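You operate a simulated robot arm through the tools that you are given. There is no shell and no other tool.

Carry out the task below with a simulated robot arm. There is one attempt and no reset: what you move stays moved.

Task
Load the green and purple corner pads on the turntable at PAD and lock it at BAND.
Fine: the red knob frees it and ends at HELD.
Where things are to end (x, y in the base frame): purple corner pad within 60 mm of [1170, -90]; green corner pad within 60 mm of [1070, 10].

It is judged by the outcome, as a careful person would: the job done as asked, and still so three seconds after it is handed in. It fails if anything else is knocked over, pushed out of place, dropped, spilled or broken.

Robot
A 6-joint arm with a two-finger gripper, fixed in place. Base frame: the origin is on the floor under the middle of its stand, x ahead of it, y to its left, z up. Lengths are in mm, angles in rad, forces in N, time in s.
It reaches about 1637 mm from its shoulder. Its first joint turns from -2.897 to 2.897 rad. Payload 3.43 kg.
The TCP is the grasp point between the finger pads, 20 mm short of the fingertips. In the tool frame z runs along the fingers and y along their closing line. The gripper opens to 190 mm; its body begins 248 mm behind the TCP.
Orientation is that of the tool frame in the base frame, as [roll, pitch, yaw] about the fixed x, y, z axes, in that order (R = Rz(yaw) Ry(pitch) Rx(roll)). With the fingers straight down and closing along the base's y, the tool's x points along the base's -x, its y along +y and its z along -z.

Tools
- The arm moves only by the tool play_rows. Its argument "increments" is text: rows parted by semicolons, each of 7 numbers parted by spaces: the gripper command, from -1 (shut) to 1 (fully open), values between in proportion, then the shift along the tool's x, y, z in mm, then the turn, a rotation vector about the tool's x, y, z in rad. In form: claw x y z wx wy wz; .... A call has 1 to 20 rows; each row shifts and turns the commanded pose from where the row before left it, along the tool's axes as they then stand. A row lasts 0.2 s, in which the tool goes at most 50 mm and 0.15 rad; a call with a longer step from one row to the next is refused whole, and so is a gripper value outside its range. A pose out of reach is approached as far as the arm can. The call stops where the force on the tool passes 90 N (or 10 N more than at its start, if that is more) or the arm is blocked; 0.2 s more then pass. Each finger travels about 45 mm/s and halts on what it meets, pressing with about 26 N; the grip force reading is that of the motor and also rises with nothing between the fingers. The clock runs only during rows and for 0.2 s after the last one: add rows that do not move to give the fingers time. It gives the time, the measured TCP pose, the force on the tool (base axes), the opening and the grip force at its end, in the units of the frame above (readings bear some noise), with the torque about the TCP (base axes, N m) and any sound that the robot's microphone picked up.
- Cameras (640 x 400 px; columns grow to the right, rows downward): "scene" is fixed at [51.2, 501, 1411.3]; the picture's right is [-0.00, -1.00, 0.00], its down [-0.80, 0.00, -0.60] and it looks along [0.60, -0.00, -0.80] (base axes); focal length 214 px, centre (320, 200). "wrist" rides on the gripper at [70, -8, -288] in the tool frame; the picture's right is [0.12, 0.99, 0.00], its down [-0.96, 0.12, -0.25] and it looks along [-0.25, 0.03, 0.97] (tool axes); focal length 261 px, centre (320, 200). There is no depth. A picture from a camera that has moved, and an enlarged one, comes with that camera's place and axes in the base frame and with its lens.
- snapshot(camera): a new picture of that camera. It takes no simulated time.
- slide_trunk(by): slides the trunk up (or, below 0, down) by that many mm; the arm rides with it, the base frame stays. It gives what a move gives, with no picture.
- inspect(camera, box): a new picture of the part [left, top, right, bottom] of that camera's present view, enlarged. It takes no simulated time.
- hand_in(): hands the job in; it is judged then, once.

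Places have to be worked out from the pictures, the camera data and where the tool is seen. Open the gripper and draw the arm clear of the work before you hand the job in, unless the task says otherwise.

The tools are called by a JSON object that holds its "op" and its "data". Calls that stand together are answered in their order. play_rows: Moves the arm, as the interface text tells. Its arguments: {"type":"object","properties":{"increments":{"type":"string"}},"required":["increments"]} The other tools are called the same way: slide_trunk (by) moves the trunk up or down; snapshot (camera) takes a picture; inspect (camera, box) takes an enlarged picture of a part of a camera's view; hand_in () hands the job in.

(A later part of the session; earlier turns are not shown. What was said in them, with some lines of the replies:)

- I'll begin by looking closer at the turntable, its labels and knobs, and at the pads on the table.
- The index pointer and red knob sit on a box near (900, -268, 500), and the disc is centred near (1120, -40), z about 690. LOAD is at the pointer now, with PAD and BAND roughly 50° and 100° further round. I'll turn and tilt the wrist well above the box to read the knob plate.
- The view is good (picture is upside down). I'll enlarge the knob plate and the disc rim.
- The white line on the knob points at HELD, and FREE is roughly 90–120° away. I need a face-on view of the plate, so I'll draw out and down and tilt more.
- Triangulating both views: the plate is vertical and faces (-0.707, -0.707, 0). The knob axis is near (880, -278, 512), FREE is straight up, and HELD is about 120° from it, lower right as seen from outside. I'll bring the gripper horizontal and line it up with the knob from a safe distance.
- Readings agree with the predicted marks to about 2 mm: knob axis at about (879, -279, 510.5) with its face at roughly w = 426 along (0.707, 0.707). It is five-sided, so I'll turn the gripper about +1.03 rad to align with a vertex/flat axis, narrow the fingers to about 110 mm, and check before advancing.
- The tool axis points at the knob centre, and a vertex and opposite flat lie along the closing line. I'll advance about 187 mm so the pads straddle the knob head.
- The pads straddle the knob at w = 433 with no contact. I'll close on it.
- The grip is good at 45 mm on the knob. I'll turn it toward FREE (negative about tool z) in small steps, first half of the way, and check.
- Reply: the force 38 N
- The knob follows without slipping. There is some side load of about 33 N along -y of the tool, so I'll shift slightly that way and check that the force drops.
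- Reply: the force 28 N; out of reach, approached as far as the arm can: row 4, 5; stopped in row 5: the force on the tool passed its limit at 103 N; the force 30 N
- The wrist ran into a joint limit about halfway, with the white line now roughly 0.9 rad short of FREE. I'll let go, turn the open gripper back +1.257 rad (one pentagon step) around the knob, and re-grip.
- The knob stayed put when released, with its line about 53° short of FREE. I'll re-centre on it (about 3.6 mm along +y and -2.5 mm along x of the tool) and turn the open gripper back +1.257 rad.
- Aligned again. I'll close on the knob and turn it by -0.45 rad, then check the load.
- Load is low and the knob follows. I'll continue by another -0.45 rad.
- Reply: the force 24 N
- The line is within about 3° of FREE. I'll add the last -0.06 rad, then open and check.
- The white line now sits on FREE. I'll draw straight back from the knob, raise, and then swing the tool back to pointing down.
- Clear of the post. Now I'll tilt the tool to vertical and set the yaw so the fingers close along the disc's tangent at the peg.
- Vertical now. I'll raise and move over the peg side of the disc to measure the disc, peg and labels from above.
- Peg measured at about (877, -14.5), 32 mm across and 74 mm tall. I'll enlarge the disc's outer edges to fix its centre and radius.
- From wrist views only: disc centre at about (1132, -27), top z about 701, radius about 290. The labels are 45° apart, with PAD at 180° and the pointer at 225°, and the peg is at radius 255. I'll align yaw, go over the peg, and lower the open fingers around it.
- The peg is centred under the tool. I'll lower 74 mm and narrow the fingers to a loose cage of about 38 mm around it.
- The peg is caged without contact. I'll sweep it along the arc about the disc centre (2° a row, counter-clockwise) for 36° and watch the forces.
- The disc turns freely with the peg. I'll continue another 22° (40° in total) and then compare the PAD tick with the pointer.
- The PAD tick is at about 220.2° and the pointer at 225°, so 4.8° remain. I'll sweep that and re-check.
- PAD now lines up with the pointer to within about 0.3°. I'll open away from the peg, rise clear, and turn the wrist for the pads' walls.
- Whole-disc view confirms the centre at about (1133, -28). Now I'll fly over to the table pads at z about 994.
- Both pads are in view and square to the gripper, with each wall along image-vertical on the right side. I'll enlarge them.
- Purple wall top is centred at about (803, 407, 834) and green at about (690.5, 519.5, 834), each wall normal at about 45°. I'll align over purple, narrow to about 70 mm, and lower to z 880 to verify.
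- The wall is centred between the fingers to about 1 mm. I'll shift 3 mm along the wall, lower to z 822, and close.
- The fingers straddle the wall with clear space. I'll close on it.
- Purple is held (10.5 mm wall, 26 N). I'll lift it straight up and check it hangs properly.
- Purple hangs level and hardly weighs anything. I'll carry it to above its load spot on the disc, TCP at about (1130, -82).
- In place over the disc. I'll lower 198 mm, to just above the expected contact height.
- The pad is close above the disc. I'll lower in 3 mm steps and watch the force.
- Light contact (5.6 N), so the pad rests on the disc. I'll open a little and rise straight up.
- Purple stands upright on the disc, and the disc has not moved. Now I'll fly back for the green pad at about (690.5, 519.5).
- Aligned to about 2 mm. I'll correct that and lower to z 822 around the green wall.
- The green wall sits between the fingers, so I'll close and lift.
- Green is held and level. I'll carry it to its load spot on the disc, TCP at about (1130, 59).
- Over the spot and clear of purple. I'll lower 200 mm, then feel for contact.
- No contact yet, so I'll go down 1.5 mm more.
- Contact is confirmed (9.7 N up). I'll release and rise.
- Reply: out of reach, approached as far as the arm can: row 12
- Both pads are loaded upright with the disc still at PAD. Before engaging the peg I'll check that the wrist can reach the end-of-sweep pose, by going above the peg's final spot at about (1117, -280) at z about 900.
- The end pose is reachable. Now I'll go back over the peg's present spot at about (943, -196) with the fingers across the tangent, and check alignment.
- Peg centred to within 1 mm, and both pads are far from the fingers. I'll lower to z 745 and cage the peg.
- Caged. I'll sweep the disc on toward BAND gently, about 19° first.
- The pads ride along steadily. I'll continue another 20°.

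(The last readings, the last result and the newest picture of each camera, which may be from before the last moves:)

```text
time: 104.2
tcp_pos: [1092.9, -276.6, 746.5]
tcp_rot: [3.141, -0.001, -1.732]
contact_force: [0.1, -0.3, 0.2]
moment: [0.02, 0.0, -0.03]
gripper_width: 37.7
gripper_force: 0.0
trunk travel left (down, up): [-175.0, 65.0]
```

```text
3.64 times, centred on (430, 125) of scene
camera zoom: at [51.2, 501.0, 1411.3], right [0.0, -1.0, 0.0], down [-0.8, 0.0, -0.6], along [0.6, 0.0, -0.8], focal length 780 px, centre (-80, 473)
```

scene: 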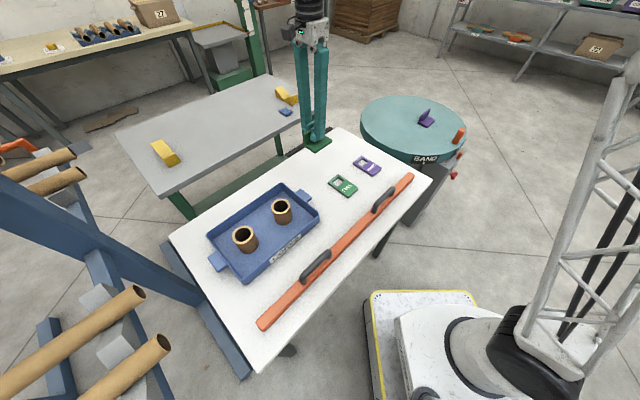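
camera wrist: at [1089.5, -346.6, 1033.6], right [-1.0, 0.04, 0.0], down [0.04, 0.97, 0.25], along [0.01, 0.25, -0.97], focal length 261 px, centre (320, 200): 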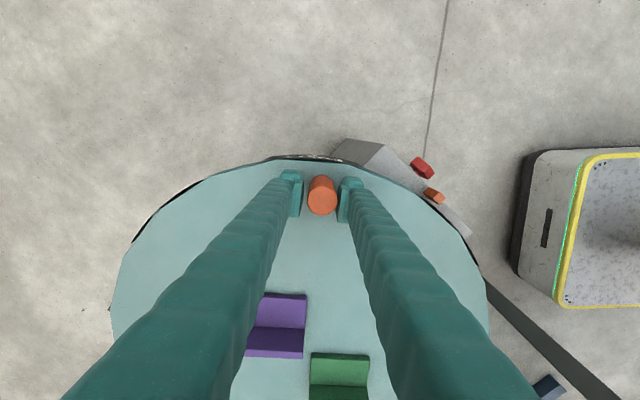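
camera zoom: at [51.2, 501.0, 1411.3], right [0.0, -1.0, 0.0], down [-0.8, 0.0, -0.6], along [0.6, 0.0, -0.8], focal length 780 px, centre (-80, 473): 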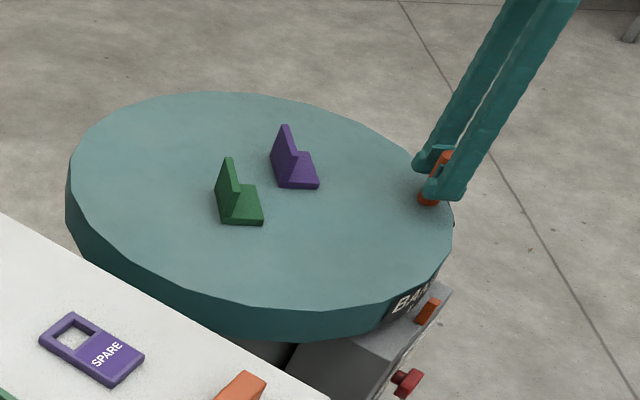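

The TCP is at 261.0° about the disc centre. PAD alignment occurred at 222.3°, so BAND should need about 6.2° more. I'll sweep that and then check visually.

{"op": "play_rows", "data": {"increments": "-0.6 -0.165 -9.12 0 0 0 -0.0361; -0.6 -0.165 -9.12 0 0 0 -0.0361; -0.6 -0.165 -9.12 0 0 0 -0.0361; -0.6 0 0 0 0 0 0; -0.6 0 0 0 0 0 0"}}

{"op": "inspect", "data": {"camera": "wrist", "box": [360, 140, 520, 280]}}

{"op": "inspect", "data": {"camera": "scene", "box": [430, 130, 480, 180]}}

{"op": "inspect", "data": {"camera": "wrist", "box": [240, 140, 400, 240]}}

```text
time: 105.4
tcp_pos: [1119.5, -278.0, 745.4]
tcp_rot: [3.141, -0.004, -1.623]
contact_force: [0.1, 0.6, 0.4]
moment: [0.01, 0.0, -0.01]
gripper_width: 37.9
gripper_force: 0.1
trunk travel left (down, up): [-175.0, 65.0]
```

```text
2.86 times, centred on (440, 210) of wrist
camera zoom: at [1124.7, -349.2, 1033.6], right [-1.0, -0.07, 0.0], down [-0.06, 0.97, 0.25], along [-0.02, 0.25, -0.97], focal length 745 px, centre (-23, 171)
```

zoom: 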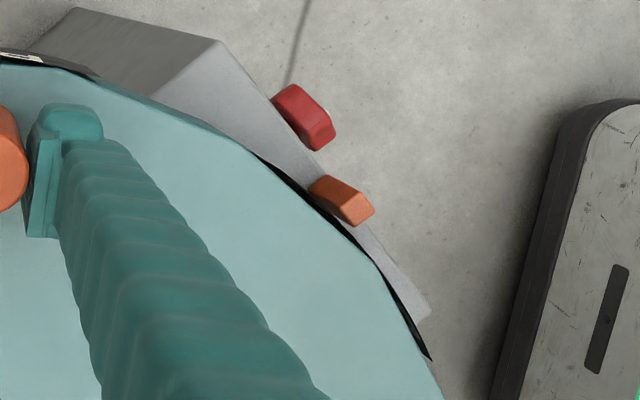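

```text
8.00 times, centred on (455, 155) of scene
camera zoom: at [51.2, 501.0, 1411.3], right [0.0, -1.0, 0.0], down [-0.8, 0.0, -0.6], along [0.6, 0.0, -0.8], focal length 1716 px, centre (-760, 560)
```

zoom: 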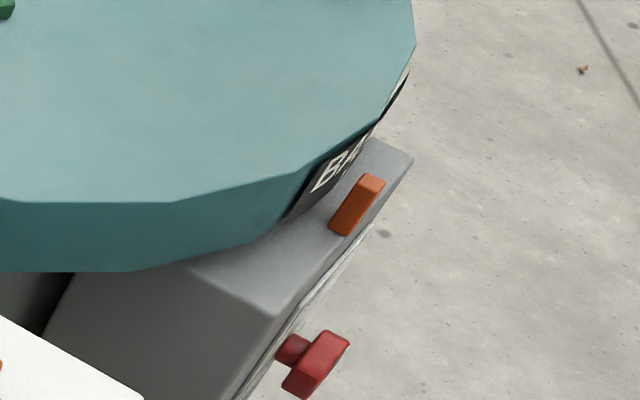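

```text
4.00 times, centred on (320, 190) of wrist
camera zoom: at [1124.7, -349.2, 1033.6], right [-1.0, -0.07, 0.0], down [-0.06, 0.97, 0.25], along [-0.02, 0.25, -0.97], focal length 1043 px, centre (320, 240)
```

zoom: 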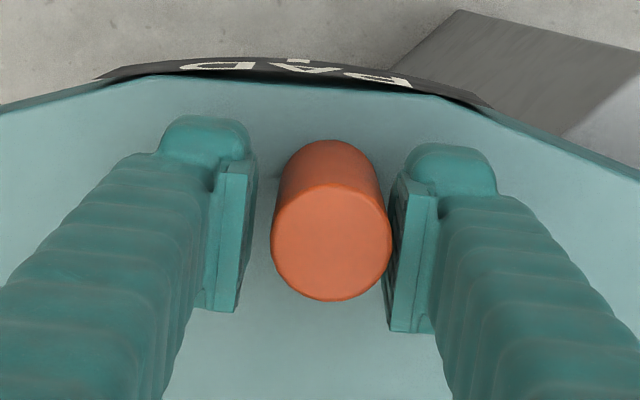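

The PAD tick is now at about 269.6°, which puts BAND about 0.4–0.5° short of the pointer. I'll nudge by 0.45° and re-measure.

{"op": "play_rows", "data": {"increments": "-0.6 0 -2.0 0 0 0 -0.0079; -0.6 0 0 0 0 0 0; -0.6 0 0 0 0 0 0"}}

{"op": "inspect", "data": {"camera": "wrist", "box": [280, 130, 360, 180]}}

```text
time: 106.2
tcp_pos: [1120.5, -279.1, 745.2]
tcp_rot: [-3.141, -0.001, -1.616]
contact_force: [0.1, 0.0, 0.3]
moment: [-0.01, 0.01, 0.02]
gripper_width: 38.5
gripper_force: 0.6
trunk travel left (down, up): [-175.0, 65.0]
```

```text
8.00 times, centred on (320, 155) of wrist
camera zoom: at [1126.8, -349.2, 1033.4], right [-1.0, -0.07, 0.0], down [-0.07, 0.97, 0.25], along [-0.02, 0.25, -0.97], focal length 2085 px, centre (320, 560)
```

zoom: 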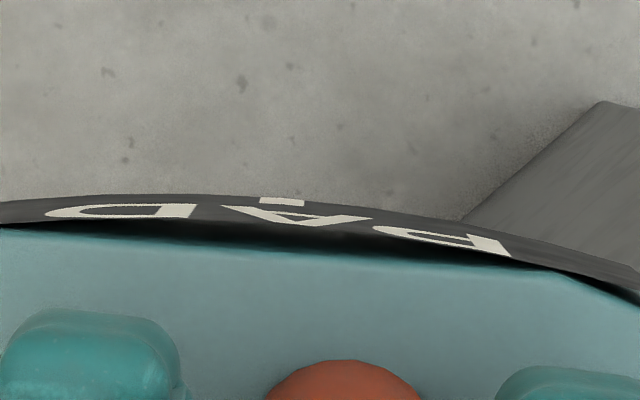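

BAND should be on the pointer now (PAD tick at about 269.8–270°). I'll open, rise clear of the peg and move back to the standoff near the post.

{"op": "play_rows", "data": {"increments": "-0.3 0 0 0 0 0 0; -0.1 0 0 0 0 0 0; -0.1 0 0 0 0 0 0; -0.1 0 0 -15 0 0 0; -0.1 0 0 -35 0 0 0; -0.1 0 0 -40 0 0 0; -0.1 0 0 -40 0 0 0; -0.1 0 0 -25 0 0 0; 0.2 23.34 34.26 0 0 0 0; 0.2 23.34 34.26 0 0 0 0; 0.2 23.34 34.26 0 0 0 0; 0.2 23.34 34.26 0 0 0 0; 0.2 23.34 34.26 0 0 0 0; 0.2 23.34 34.26 0 0 0 0; 0.2 23.34 34.26 0 0 0 0; 0.2 23.34 34.26 0 0 0 0; 0.2 23.34 34.26 0 0 0 0; 0.2 0 0 0 0 0 0"}}

{"op": "play_rows", "data": {"increments": "0.2 0 0 19 0 0 0.146; 0.2 0 0 19 0 0 0.146; 0.2 0 0 19 0 0 0.146; 0.2 0 0 19 0 0 0.146; 0.2 0 0 19 0 0 0.146; 0.2 0 0 19 0 0 0.146; 0.2 0 0 18 0 0 0.147; 0.2 0 0 0 0 0 0"}}

{"op": "inspect", "data": {"camera": "scene", "box": [360, 70, 500, 180]}}

```text
time: 110.0
tcp_pos: [801.9, -475.1, 901.1]
tcp_rot: [3.141, -0.001, -1.616]
contact_force: [-0.2, -0.1, -0.1]
moment: [0.01, -0.01, 0.01]
gripper_width: 113.8
gripper_force: 0.1
trunk travel left (down, up): [-175.0, 65.0]
```

```text
time: 111.8
tcp_pos: [802.9, -474.9, 768.9]
tcp_rot: [-3.141, -0.001, -2.641]
contact_force: [0.5, 0.2, 0.3]
moment: [0.0, -0.02, -0.02]
gripper_width: 113.9
gripper_force: 0.1
trunk travel left (down, up): [-175.0, 65.0]
```

```text
3.64 times, centred on (430, 125) of scene
camera zoom: at [51.2, 501.0, 1411.3], right [0.0, -1.0, 0.0], down [-0.8, 0.0, -0.6], along [0.6, 0.0, -0.8], focal length 780 px, centre (-80, 473)
```

zoom: 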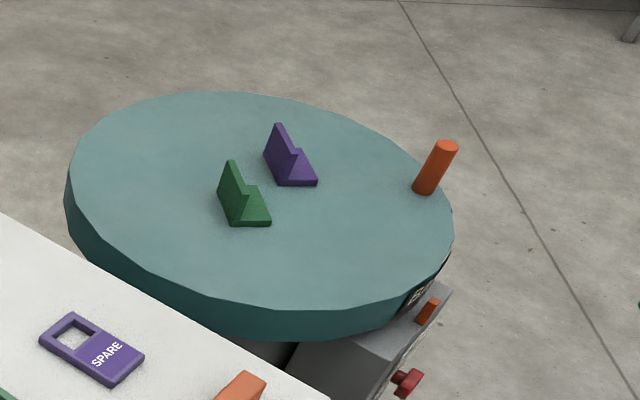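

Pads stand well and the disc is undisturbed. I'll tilt the tool to horizontal facing the plate and look at BAND against the pointer.

{"op": "play_rows", "data": {"increments": "0.2 0 0 0 0 0 0.02; 0.2 0 0 0 -0.0428 -0.1364 0; 0.2 0 0 0 -0.0428 -0.1364 0; 0.2 0 0 0 -0.0428 -0.1364 0; 0.2 0 0 0 -0.0428 -0.1364 0; 0.2 0 0 0 -0.0428 -0.1364 0; 0.2 0 0 0 -0.0428 -0.1364 0; 0.2 0 0 0 -0.0428 -0.1364 0; 0.2 0 0 0 -0.0428 -0.1364 0; 0.2 0 0 0 -0.0428 -0.1364 0; 0.2 0 0 0 -0.0428 -0.1364 0; 0.2 0 0 0 -0.0428 -0.1364 0; 0.2 0 0 0 0 0 0"}}

{"op": "snapshot", "data": {"camera": "wrist"}}

```text
time: 114.6
tcp_pos: [802.8, -474.4, 768.9]
tcp_rot: [1.563, 1.267, 2.346]
contact_force: [0.7, 0.0, -0.4]
moment: [0.0, -0.02, 0.05]
gripper_width: 114.0
gripper_force: 0.0
trunk travel left (down, up): [-175.0, 65.0]
```

```text
taken
camera wrist: at [590.9, -669.4, 698.9], right [-0.7, 0.69, 0.18], down [-0.05, -0.3, 0.95], along [0.72, 0.65, 0.25], focal length 261 px, centre (320, 200)
```

wrist: 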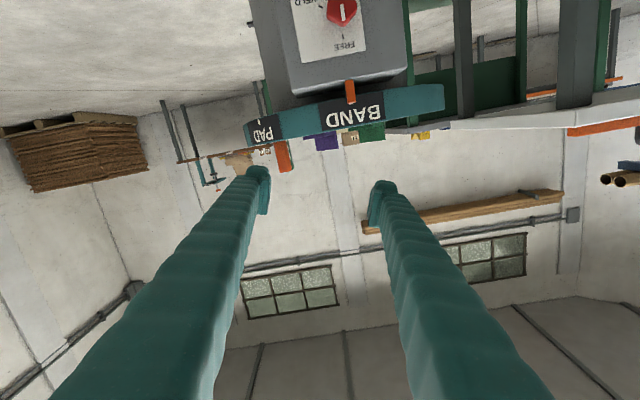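

{"op": "inspect", "data": {"camera": "wrist", "box": [290, 60, 410, 150]}}

```text
4.44 times, centred on (350, 105) of wrist
camera zoom: at [590.9, -669.4, 698.9], right [-0.7, 0.69, 0.18], down [-0.05, -0.3, 0.95], along [0.72, 0.65, 0.25], focal length 1158 px, centre (187, 622)
```

zoom: 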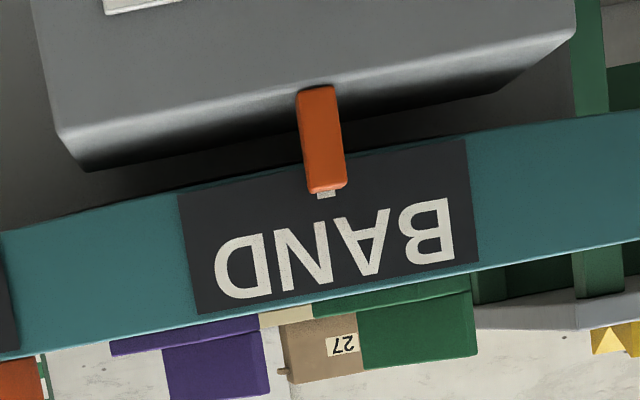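

The BAND tick sits right at the pointer tip. Now I'll lower in front of the knob, still at standoff.

{"op": "play_rows", "data": {"increments": "0.2 45.3 0.4 0 0 0 0; 0.2 45.3 0.4 0 0 0 0; 0.2 45.3 0.4 0 0 0 0; 0.2 45.3 0.4 0 0 0 0; 0.2 45.3 0.4 0 0 0 0; 0.2 45.5 0.3 0 0 0 0; 0.2 0 0 30 0 0 0; 0.2 0 0 30 0 0 0; 0.2 0 0 0 0 0 0"}}

{"op": "inspect", "data": {"camera": "wrist", "box": [240, 140, 400, 240]}}

```text
time: 116.6
tcp_pos: [785.0, -372.5, 508.4]
tcp_rot: [1.569, 1.269, 2.353]
contact_force: [0.5, 0.0, 0.1]
moment: [0.01, 0.03, 0.02]
gripper_width: 114.0
gripper_force: 0.0
trunk travel left (down, up): [-175.0, 65.0]
```

```text
4.00 times, centred on (320, 190) of wrist
camera zoom: at [574.2, -567.7, 439.3], right [-0.7, 0.7, 0.18], down [-0.05, -0.3, 0.95], along [0.72, 0.65, 0.24], focal length 1043 px, centre (320, 240)
```

zoom: 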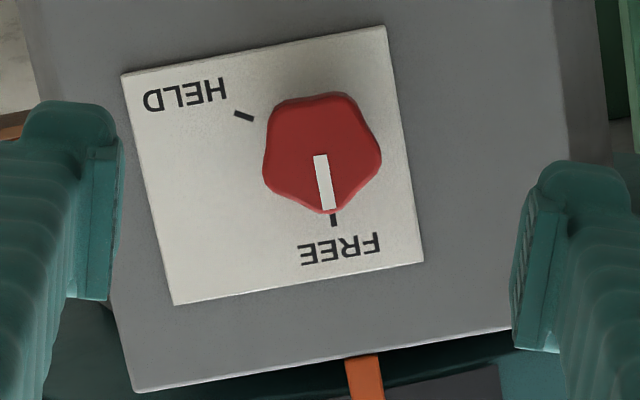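

Centred on the knob with its line still at FREE. I'll advance to straddle it.

{"op": "play_rows", "data": {"increments": "0.2 0 0 35 0 0 0; 0.2 0 0 35 0 0 0; 0.2 0 0 30 0 0 0; 0.2 0 0 22 0 0 0; 0.2 0 0 20 0 0 0; 0.2 0 0 0 0 0 0"}}

{"op": "inspect", "data": {"camera": "wrist", "box": [240, 140, 400, 240]}}

```text
time: 118.0
tcp_pos: [886.7, -272.9, 510.5]
tcp_rot: [1.568, 1.269, 2.354]
contact_force: [0.7, -0.5, -0.2]
moment: [0.0, -0.04, 0.05]
gripper_width: 114.0
gripper_force: 0.1
trunk travel left (down, up): [-175.0, 65.0]
```

```text
4.00 times, centred on (320, 190) of wrist
camera zoom: at [675.1, -467.3, 439.9], right [-0.7, 0.69, 0.18], down [-0.05, -0.3, 0.95], along [0.72, 0.65, 0.24], focal length 1043 px, centre (320, 240)
```

zoom: 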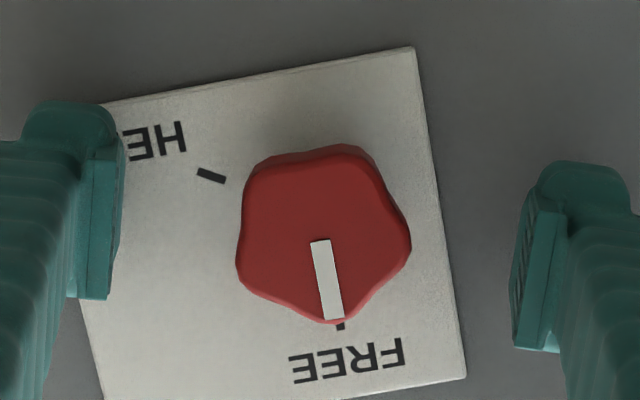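

Centred at w = 434. I'll close on the knob and begin turning it back toward HELD (positive about tool z).

{"op": "play_rows", "data": {"increments": "-0.3 0 0 0 0 0 0; -1 0 0 0 0 0 0; -1 0 0 0 0 0 0; -1 0 0 0 0 0 0; -1 0 0 0 0 0 0; -1 0 0 0 0 0 0; -1 0 0 0 0 0 0.09; -1 0 0 0 0 0 0.09; -1 0 0 0 0 0 0.09; -1 0 0 0 0 0 0.09; -1 0 0 0 0 0 0.09; -1 0 0 0 0 0 0.09; -1 0 0 0 0 0 0.09; -1 0 0 0 0 0 0.09; -1 0 0 0 0 0 0"}}

{"op": "inspect", "data": {"camera": "wrist", "box": [240, 140, 400, 240]}}

```text
time: 121.2
tcp_pos: [886.9, -273.1, 508.7]
tcp_rot: [1.57, 0.546, 2.356]
contact_force: [-2.5, -1.0, -3.1]
moment: [-0.01, 0.05, 0.02]
gripper_width: 43.6
gripper_force: 44.9
trunk travel left (down, up): [-175.0, 65.0]
```

```text
4.00 times, centred on (320, 190) of wrist
camera zoom: at [644.7, -436.8, 466.0], right [-0.44, 0.44, 0.79], down [0.36, -0.71, 0.6], along [0.82, 0.55, 0.15], focal length 1043 px, centre (320, 240)
```

zoom: 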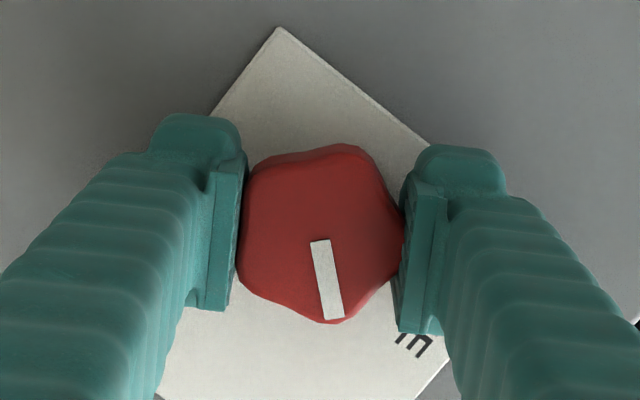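

The knob follows with almost no side load. I'll continue by another 0.72 rad.

{"op": "play_rows", "data": {"increments": "-1 0 0 0 0 0 0.09; -1 0 0 0 0 0 0.09; -1 0 0 0 0 0 0.09; -1 0 0 0 0 0 0.09; -1 0 0 0 0 0 0.09; -1 0 0 0 0 0 0.09; -1 0 0 0 0 0 0.09; -1 0 0 0 0 0 0.09; -1 0 0 0 0 0 0"}}

{"op": "inspect", "data": {"camera": "wrist", "box": [240, 140, 400, 240]}}

```text
time: 123.2
tcp_pos: [887.1, -272.5, 509.8]
tcp_rot: [1.569, -0.173, 2.359]
contact_force: [-8.3, 1.1, -1.3]
moment: [0.03, 0.0, 0.08]
gripper_width: 43.6
gripper_force: 44.7
trunk travel left (down, up): [-175.0, 65.0]
```

```text
4.00 times, centred on (320, 190) of wrist
camera zoom: at [634.1, -426.3, 513.8], right [0.04, -0.04, 1.0], down [0.51, -0.86, -0.05], along [0.86, 0.51, -0.01], focal length 1043 px, centre (320, 240)
```

zoom: 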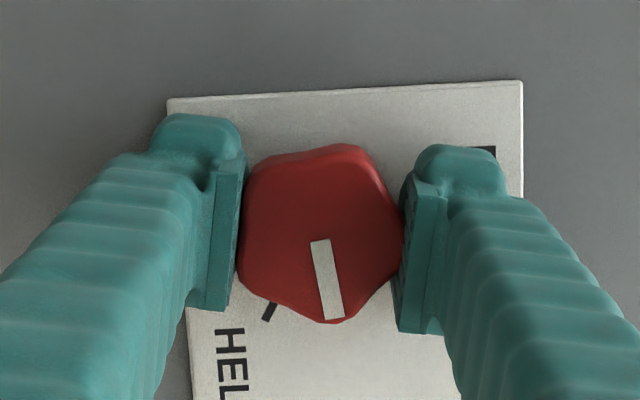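

About 38° remain to HELD. I'll continue by +0.6 rad.

{"op": "play_rows", "data": {"increments": "-1 0 0 0 0 0 0.09; -1 0 0 0 0 0 0.09; -1 0 0 0 0 0 0.09; -1 0 0 0 0 0 0.09; -1 0 0 0 0 0 0.09; -1 0 0 0 0 0 0.09; -1 0 0 0 0 0 0.06; -1 0 0 0 0 0 0"}}

{"op": "inspect", "data": {"camera": "wrist", "box": [240, 140, 400, 240]}}

```text
time: 125.0
tcp_pos: [887.5, -273.1, 511.0]
tcp_rot: [1.569, -0.772, 2.357]
contact_force: [-3.6, 0.5, 2.7]
moment: [0.04, 0.03, 0.01]
gripper_width: 43.6
gripper_force: 45.1
trunk travel left (down, up): [-175.0, 65.0]
```

```text
4.00 times, centred on (320, 190) of wrist
camera zoom: at [644.4, -436.6, 553.3], right [0.43, -0.43, 0.79], down [0.37, -0.72, -0.59], along [0.82, 0.55, -0.15], focal length 1043 px, centre (320, 240)
```

zoom: 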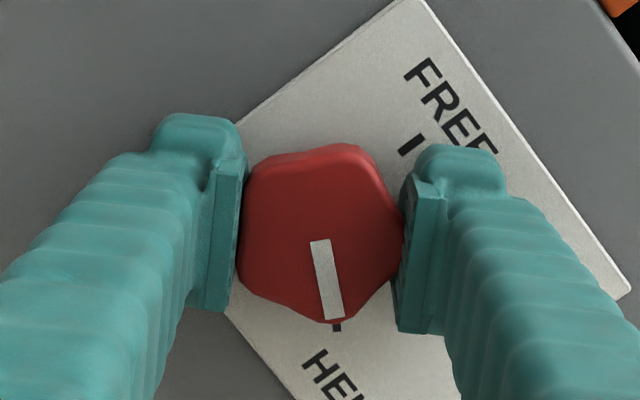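

The line is almost on the HELD tick, about 116.9° turned compared with the original 120–121°. I'll add +0.065 rad and watch for a stop.

{"op": "play_rows", "data": {"increments": "-1 0 0 0 0 0 0.04; -1 0 0 0 0 0 0.025; -1 0 0 0 0 0 0; -1 0 0 0 0 0 0"}}

{"op": "inspect", "data": {"camera": "wrist", "box": [240, 140, 400, 240]}}

```text
time: 126.0
tcp_pos: [887.2, -272.5, 510.1]
tcp_rot: [1.568, -0.836, 2.358]
contact_force: [-5.0, 0.5, 0.9]
moment: [-0.16, -0.23, 0.09]
gripper_width: 43.7
gripper_force: 44.4
trunk travel left (down, up): [-175.0, 65.0]
```

```text
4.00 times, centred on (320, 190) of wrist
camera zoom: at [646.5, -438.7, 556.9], right [0.47, -0.47, 0.75], down [0.34, -0.69, -0.64], along [0.82, 0.55, -0.16], focal length 1043 px, centre (320, 240)
```

zoom: 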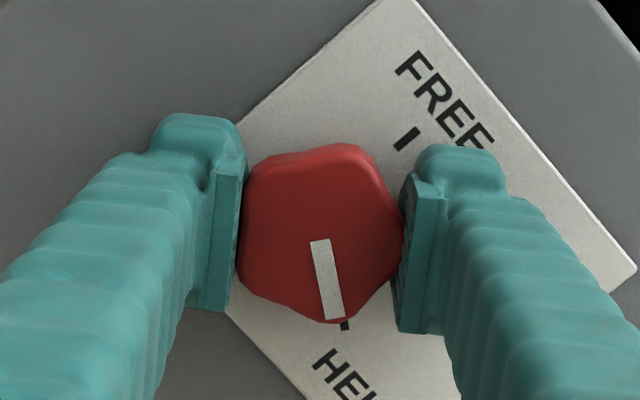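

A resisting torque of about 0.28 N m appeared, so the knob has reached its stop at HELD. I'll release and check.

{"op": "play_rows", "data": {"increments": "0.2 0 0 0 0 0 0; 0.2 0 0 0 0 0 0; 0.2 0 0 0 0 0 0; 0.2 0 0 0 0 0 0; 0.2 0 0 0 0 0 0; 0.2 0 0 -20 0 0 0; 0.2 0 0 -35 0 0 0; 0.2 0 0 -40 0 0 0; 0.2 0 0 -45 0 0 0; 0.2 0 0 0 0 0 0"}}

{"op": "snapshot", "data": {"camera": "wrist"}}

{"op": "inspect", "data": {"camera": "wrist", "box": [240, 140, 400, 240]}}

```text
time: 128.2
tcp_pos: [787.4, -370.5, 509.6]
tcp_rot: [1.568, -0.839, 2.358]
contact_force: [-0.6, 0.2, 0.5]
moment: [0.06, -0.02, 0.02]
gripper_width: 114.1
gripper_force: 0.0
trunk travel left (down, up): [-175.0, 65.0]
```

```text
taken
camera wrist: at [547.1, -537.4, 556.7], right [0.47, -0.47, 0.75], down [0.34, -0.69, -0.64], along [0.82, 0.55, -0.16], focal length 261 px, centre (320, 200)
```

wrist: 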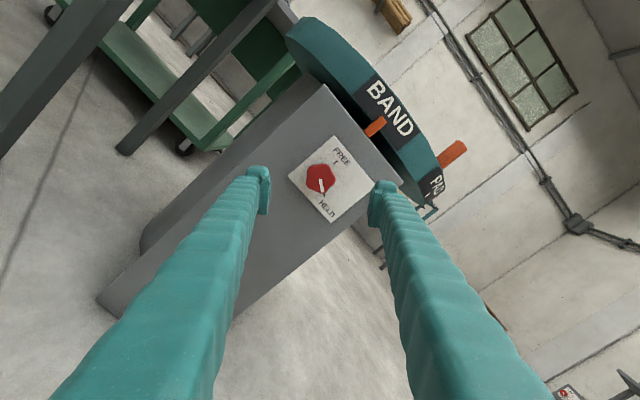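

```text
4.00 times, centred on (320, 190) of wrist
camera zoom: at [547.1, -537.4, 556.7], right [0.47, -0.47, 0.75], down [0.34, -0.69, -0.64], along [0.82, 0.55, -0.16], focal length 1043 px, centre (320, 240)
```

zoom: 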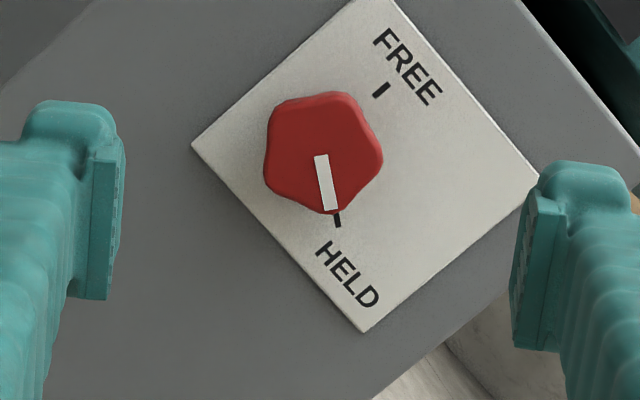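

The knob's line points squarely at HELD. I'll check the pointer against the BAND tick from here too.

{"op": "inspect", "data": {"camera": "wrist", "box": [330, 70, 450, 170]}}

{"op": "inspect", "data": {"camera": "scene", "box": [340, 70, 500, 190]}}

```text
4.00 times, centred on (390, 120) of wrist
camera zoom: at [547.1, -537.4, 556.7], right [0.47, -0.47, 0.75], down [0.34, -0.69, -0.64], along [0.82, 0.55, -0.16], focal length 1043 px, centre (40, 520)
```

zoom: 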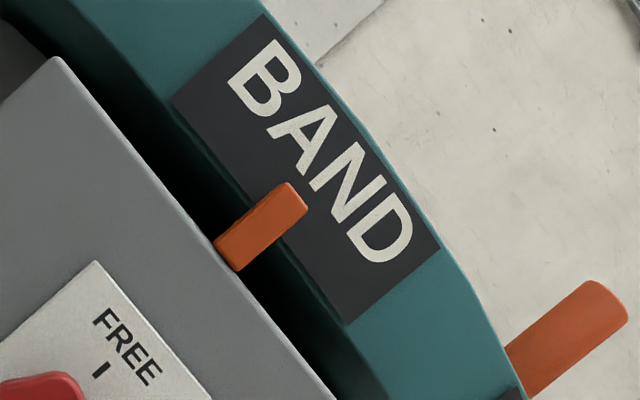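

```text
3.33 times, centred on (420, 130) of scene
camera zoom: at [51.2, 501.0, 1411.3], right [0.0, -1.0, 0.0], down [-0.8, 0.0, -0.6], along [0.6, 0.0, -0.8], focal length 715 px, centre (-13, 433)
```

zoom: 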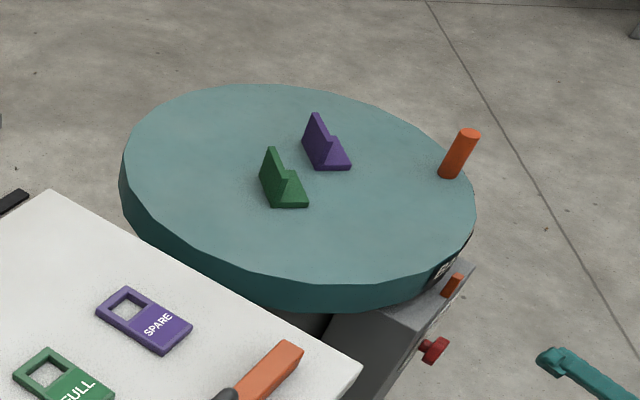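

BAND is centred under the pointer. The pads measure about (1178, -91) for purple and (1079, 9) for green, well inside tolerance. I'll draw the arm back and up, clear of the work, with the gripper open.

{"op": "play_rows", "data": {"increments": "0.5 0 0 -40 0 0 0; 1 0 0 -45 0 0 0; 1 0 0 -45 0 0 0; 1 31 27.8 0 0 0 0; 1 31 27.8 0 0 0 0; 1 31 27.8 0 0 0 0; 1 31 27.8 0 0 0 0; 1 31 27.8 0 0 0 0; 1 31 27.8 0 0 0 0; 1 0 0 0 0 0 0; 1 0 0 0 0 0 0; 1 0 0 0 0 0 0; 1 0 0 0 0 0 0; 1 0 0 0 0 0 0"}}

{"op": "snapshot", "data": {"camera": "scene"}}

{"op": "snapshot", "data": {"camera": "wrist"}}

```text
time: 131.2
tcp_pos: [695.3, -464.9, 758.1]
tcp_rot: [1.569, -0.838, 2.358]
contact_force: [0.9, -0.7, -0.2]
moment: [0.02, 0.01, -0.01]
gripper_width: 190.1
gripper_force: 0.0
trunk travel left (down, up): [-175.0, 65.0]
```

```text
taken
```

scene: 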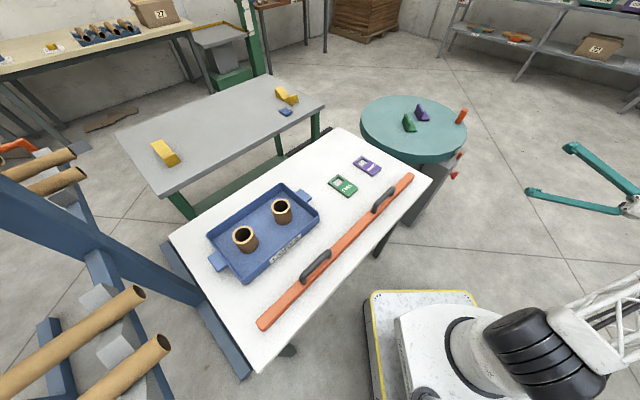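

```text
taken
camera wrist: at [454.7, -630.7, 805.4], right [0.47, -0.47, 0.75], down [0.34, -0.69, -0.64], along [0.82, 0.55, -0.16], focal length 261 px, centre (320, 200)
```

wrist: 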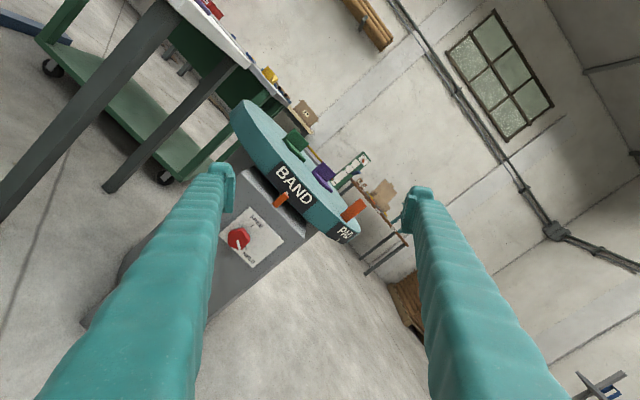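

{"op": "inspect", "data": {"camera": "wrist", "box": [215, 130, 375, 270]}}

```text
2.86 times, centred on (295, 200) of wrist
camera zoom: at [454.7, -630.7, 805.4], right [0.47, -0.47, 0.75], down [0.34, -0.69, -0.64], along [0.82, 0.55, -0.16], focal length 745 px, centre (391, 200)
```

zoom: 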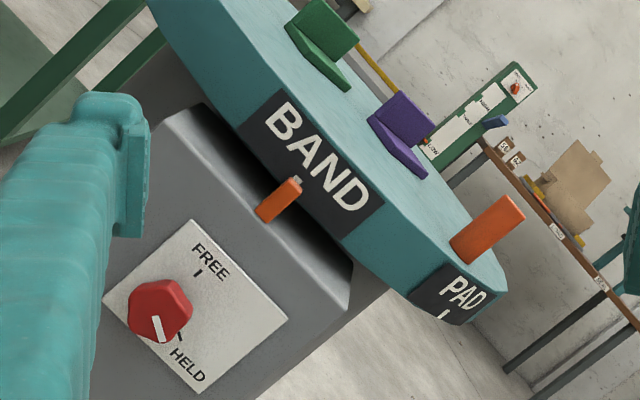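

The BAND tick meets the pointer tip and the knob is at HELD. There is a board in the background, so I'll glance at it before handing in, in case it carries instructions.

{"op": "inspect", "data": {"camera": "wrist", "box": [315, 145, 375, 190]}}

```text
8.89 times, centred on (345, 168) of wrist
camera zoom: at [454.7, -630.7, 805.4], right [0.47, -0.47, 0.75], down [0.34, -0.69, -0.64], along [0.82, 0.55, -0.16], focal length 2317 px, centre (98, 489)
```

zoom: 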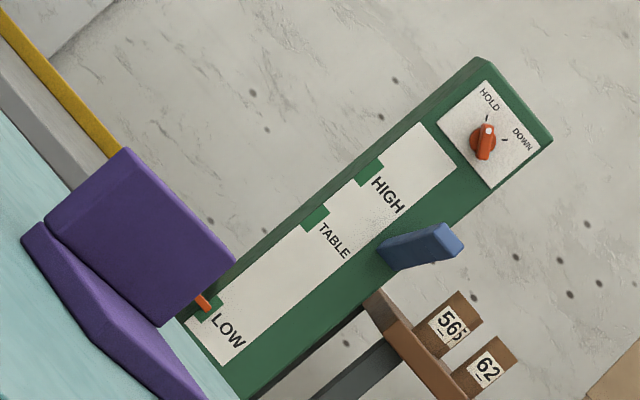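

That board belongs to a separate lift and has nothing to do with this job. The pads are on the disc at their spots, BAND is at the pointer, the knob is at HELD, and the arm is clear with the gripper open, so I'm handing in.

{"op": "hand_in", "data": {}}

```text
The job is handed in.
```

I loaded the green and purple corner pads with the turntable at PAD. I then turned it to BAND and set the red knob back to HELD.

- **Pads:** both stand upright on the disc. From the scene picture, purple is at about (1178, -91) and green at about (1079, 9). Each is roughly 10 mm from its target, well inside the 60 mm allowed.
- **Turntable:** the BAND tick meets the pointer tip in the last picture.
- **Knob:** its line points at HELD. It met a resisting torque of about 0.28 N m at the end of its turn, which I took as its stop. I did not push on the disc to test the lock.
- **Everything else:** the last scene picture shows nothing else moved. The gripper is open and the arm is drawn clear of the work.
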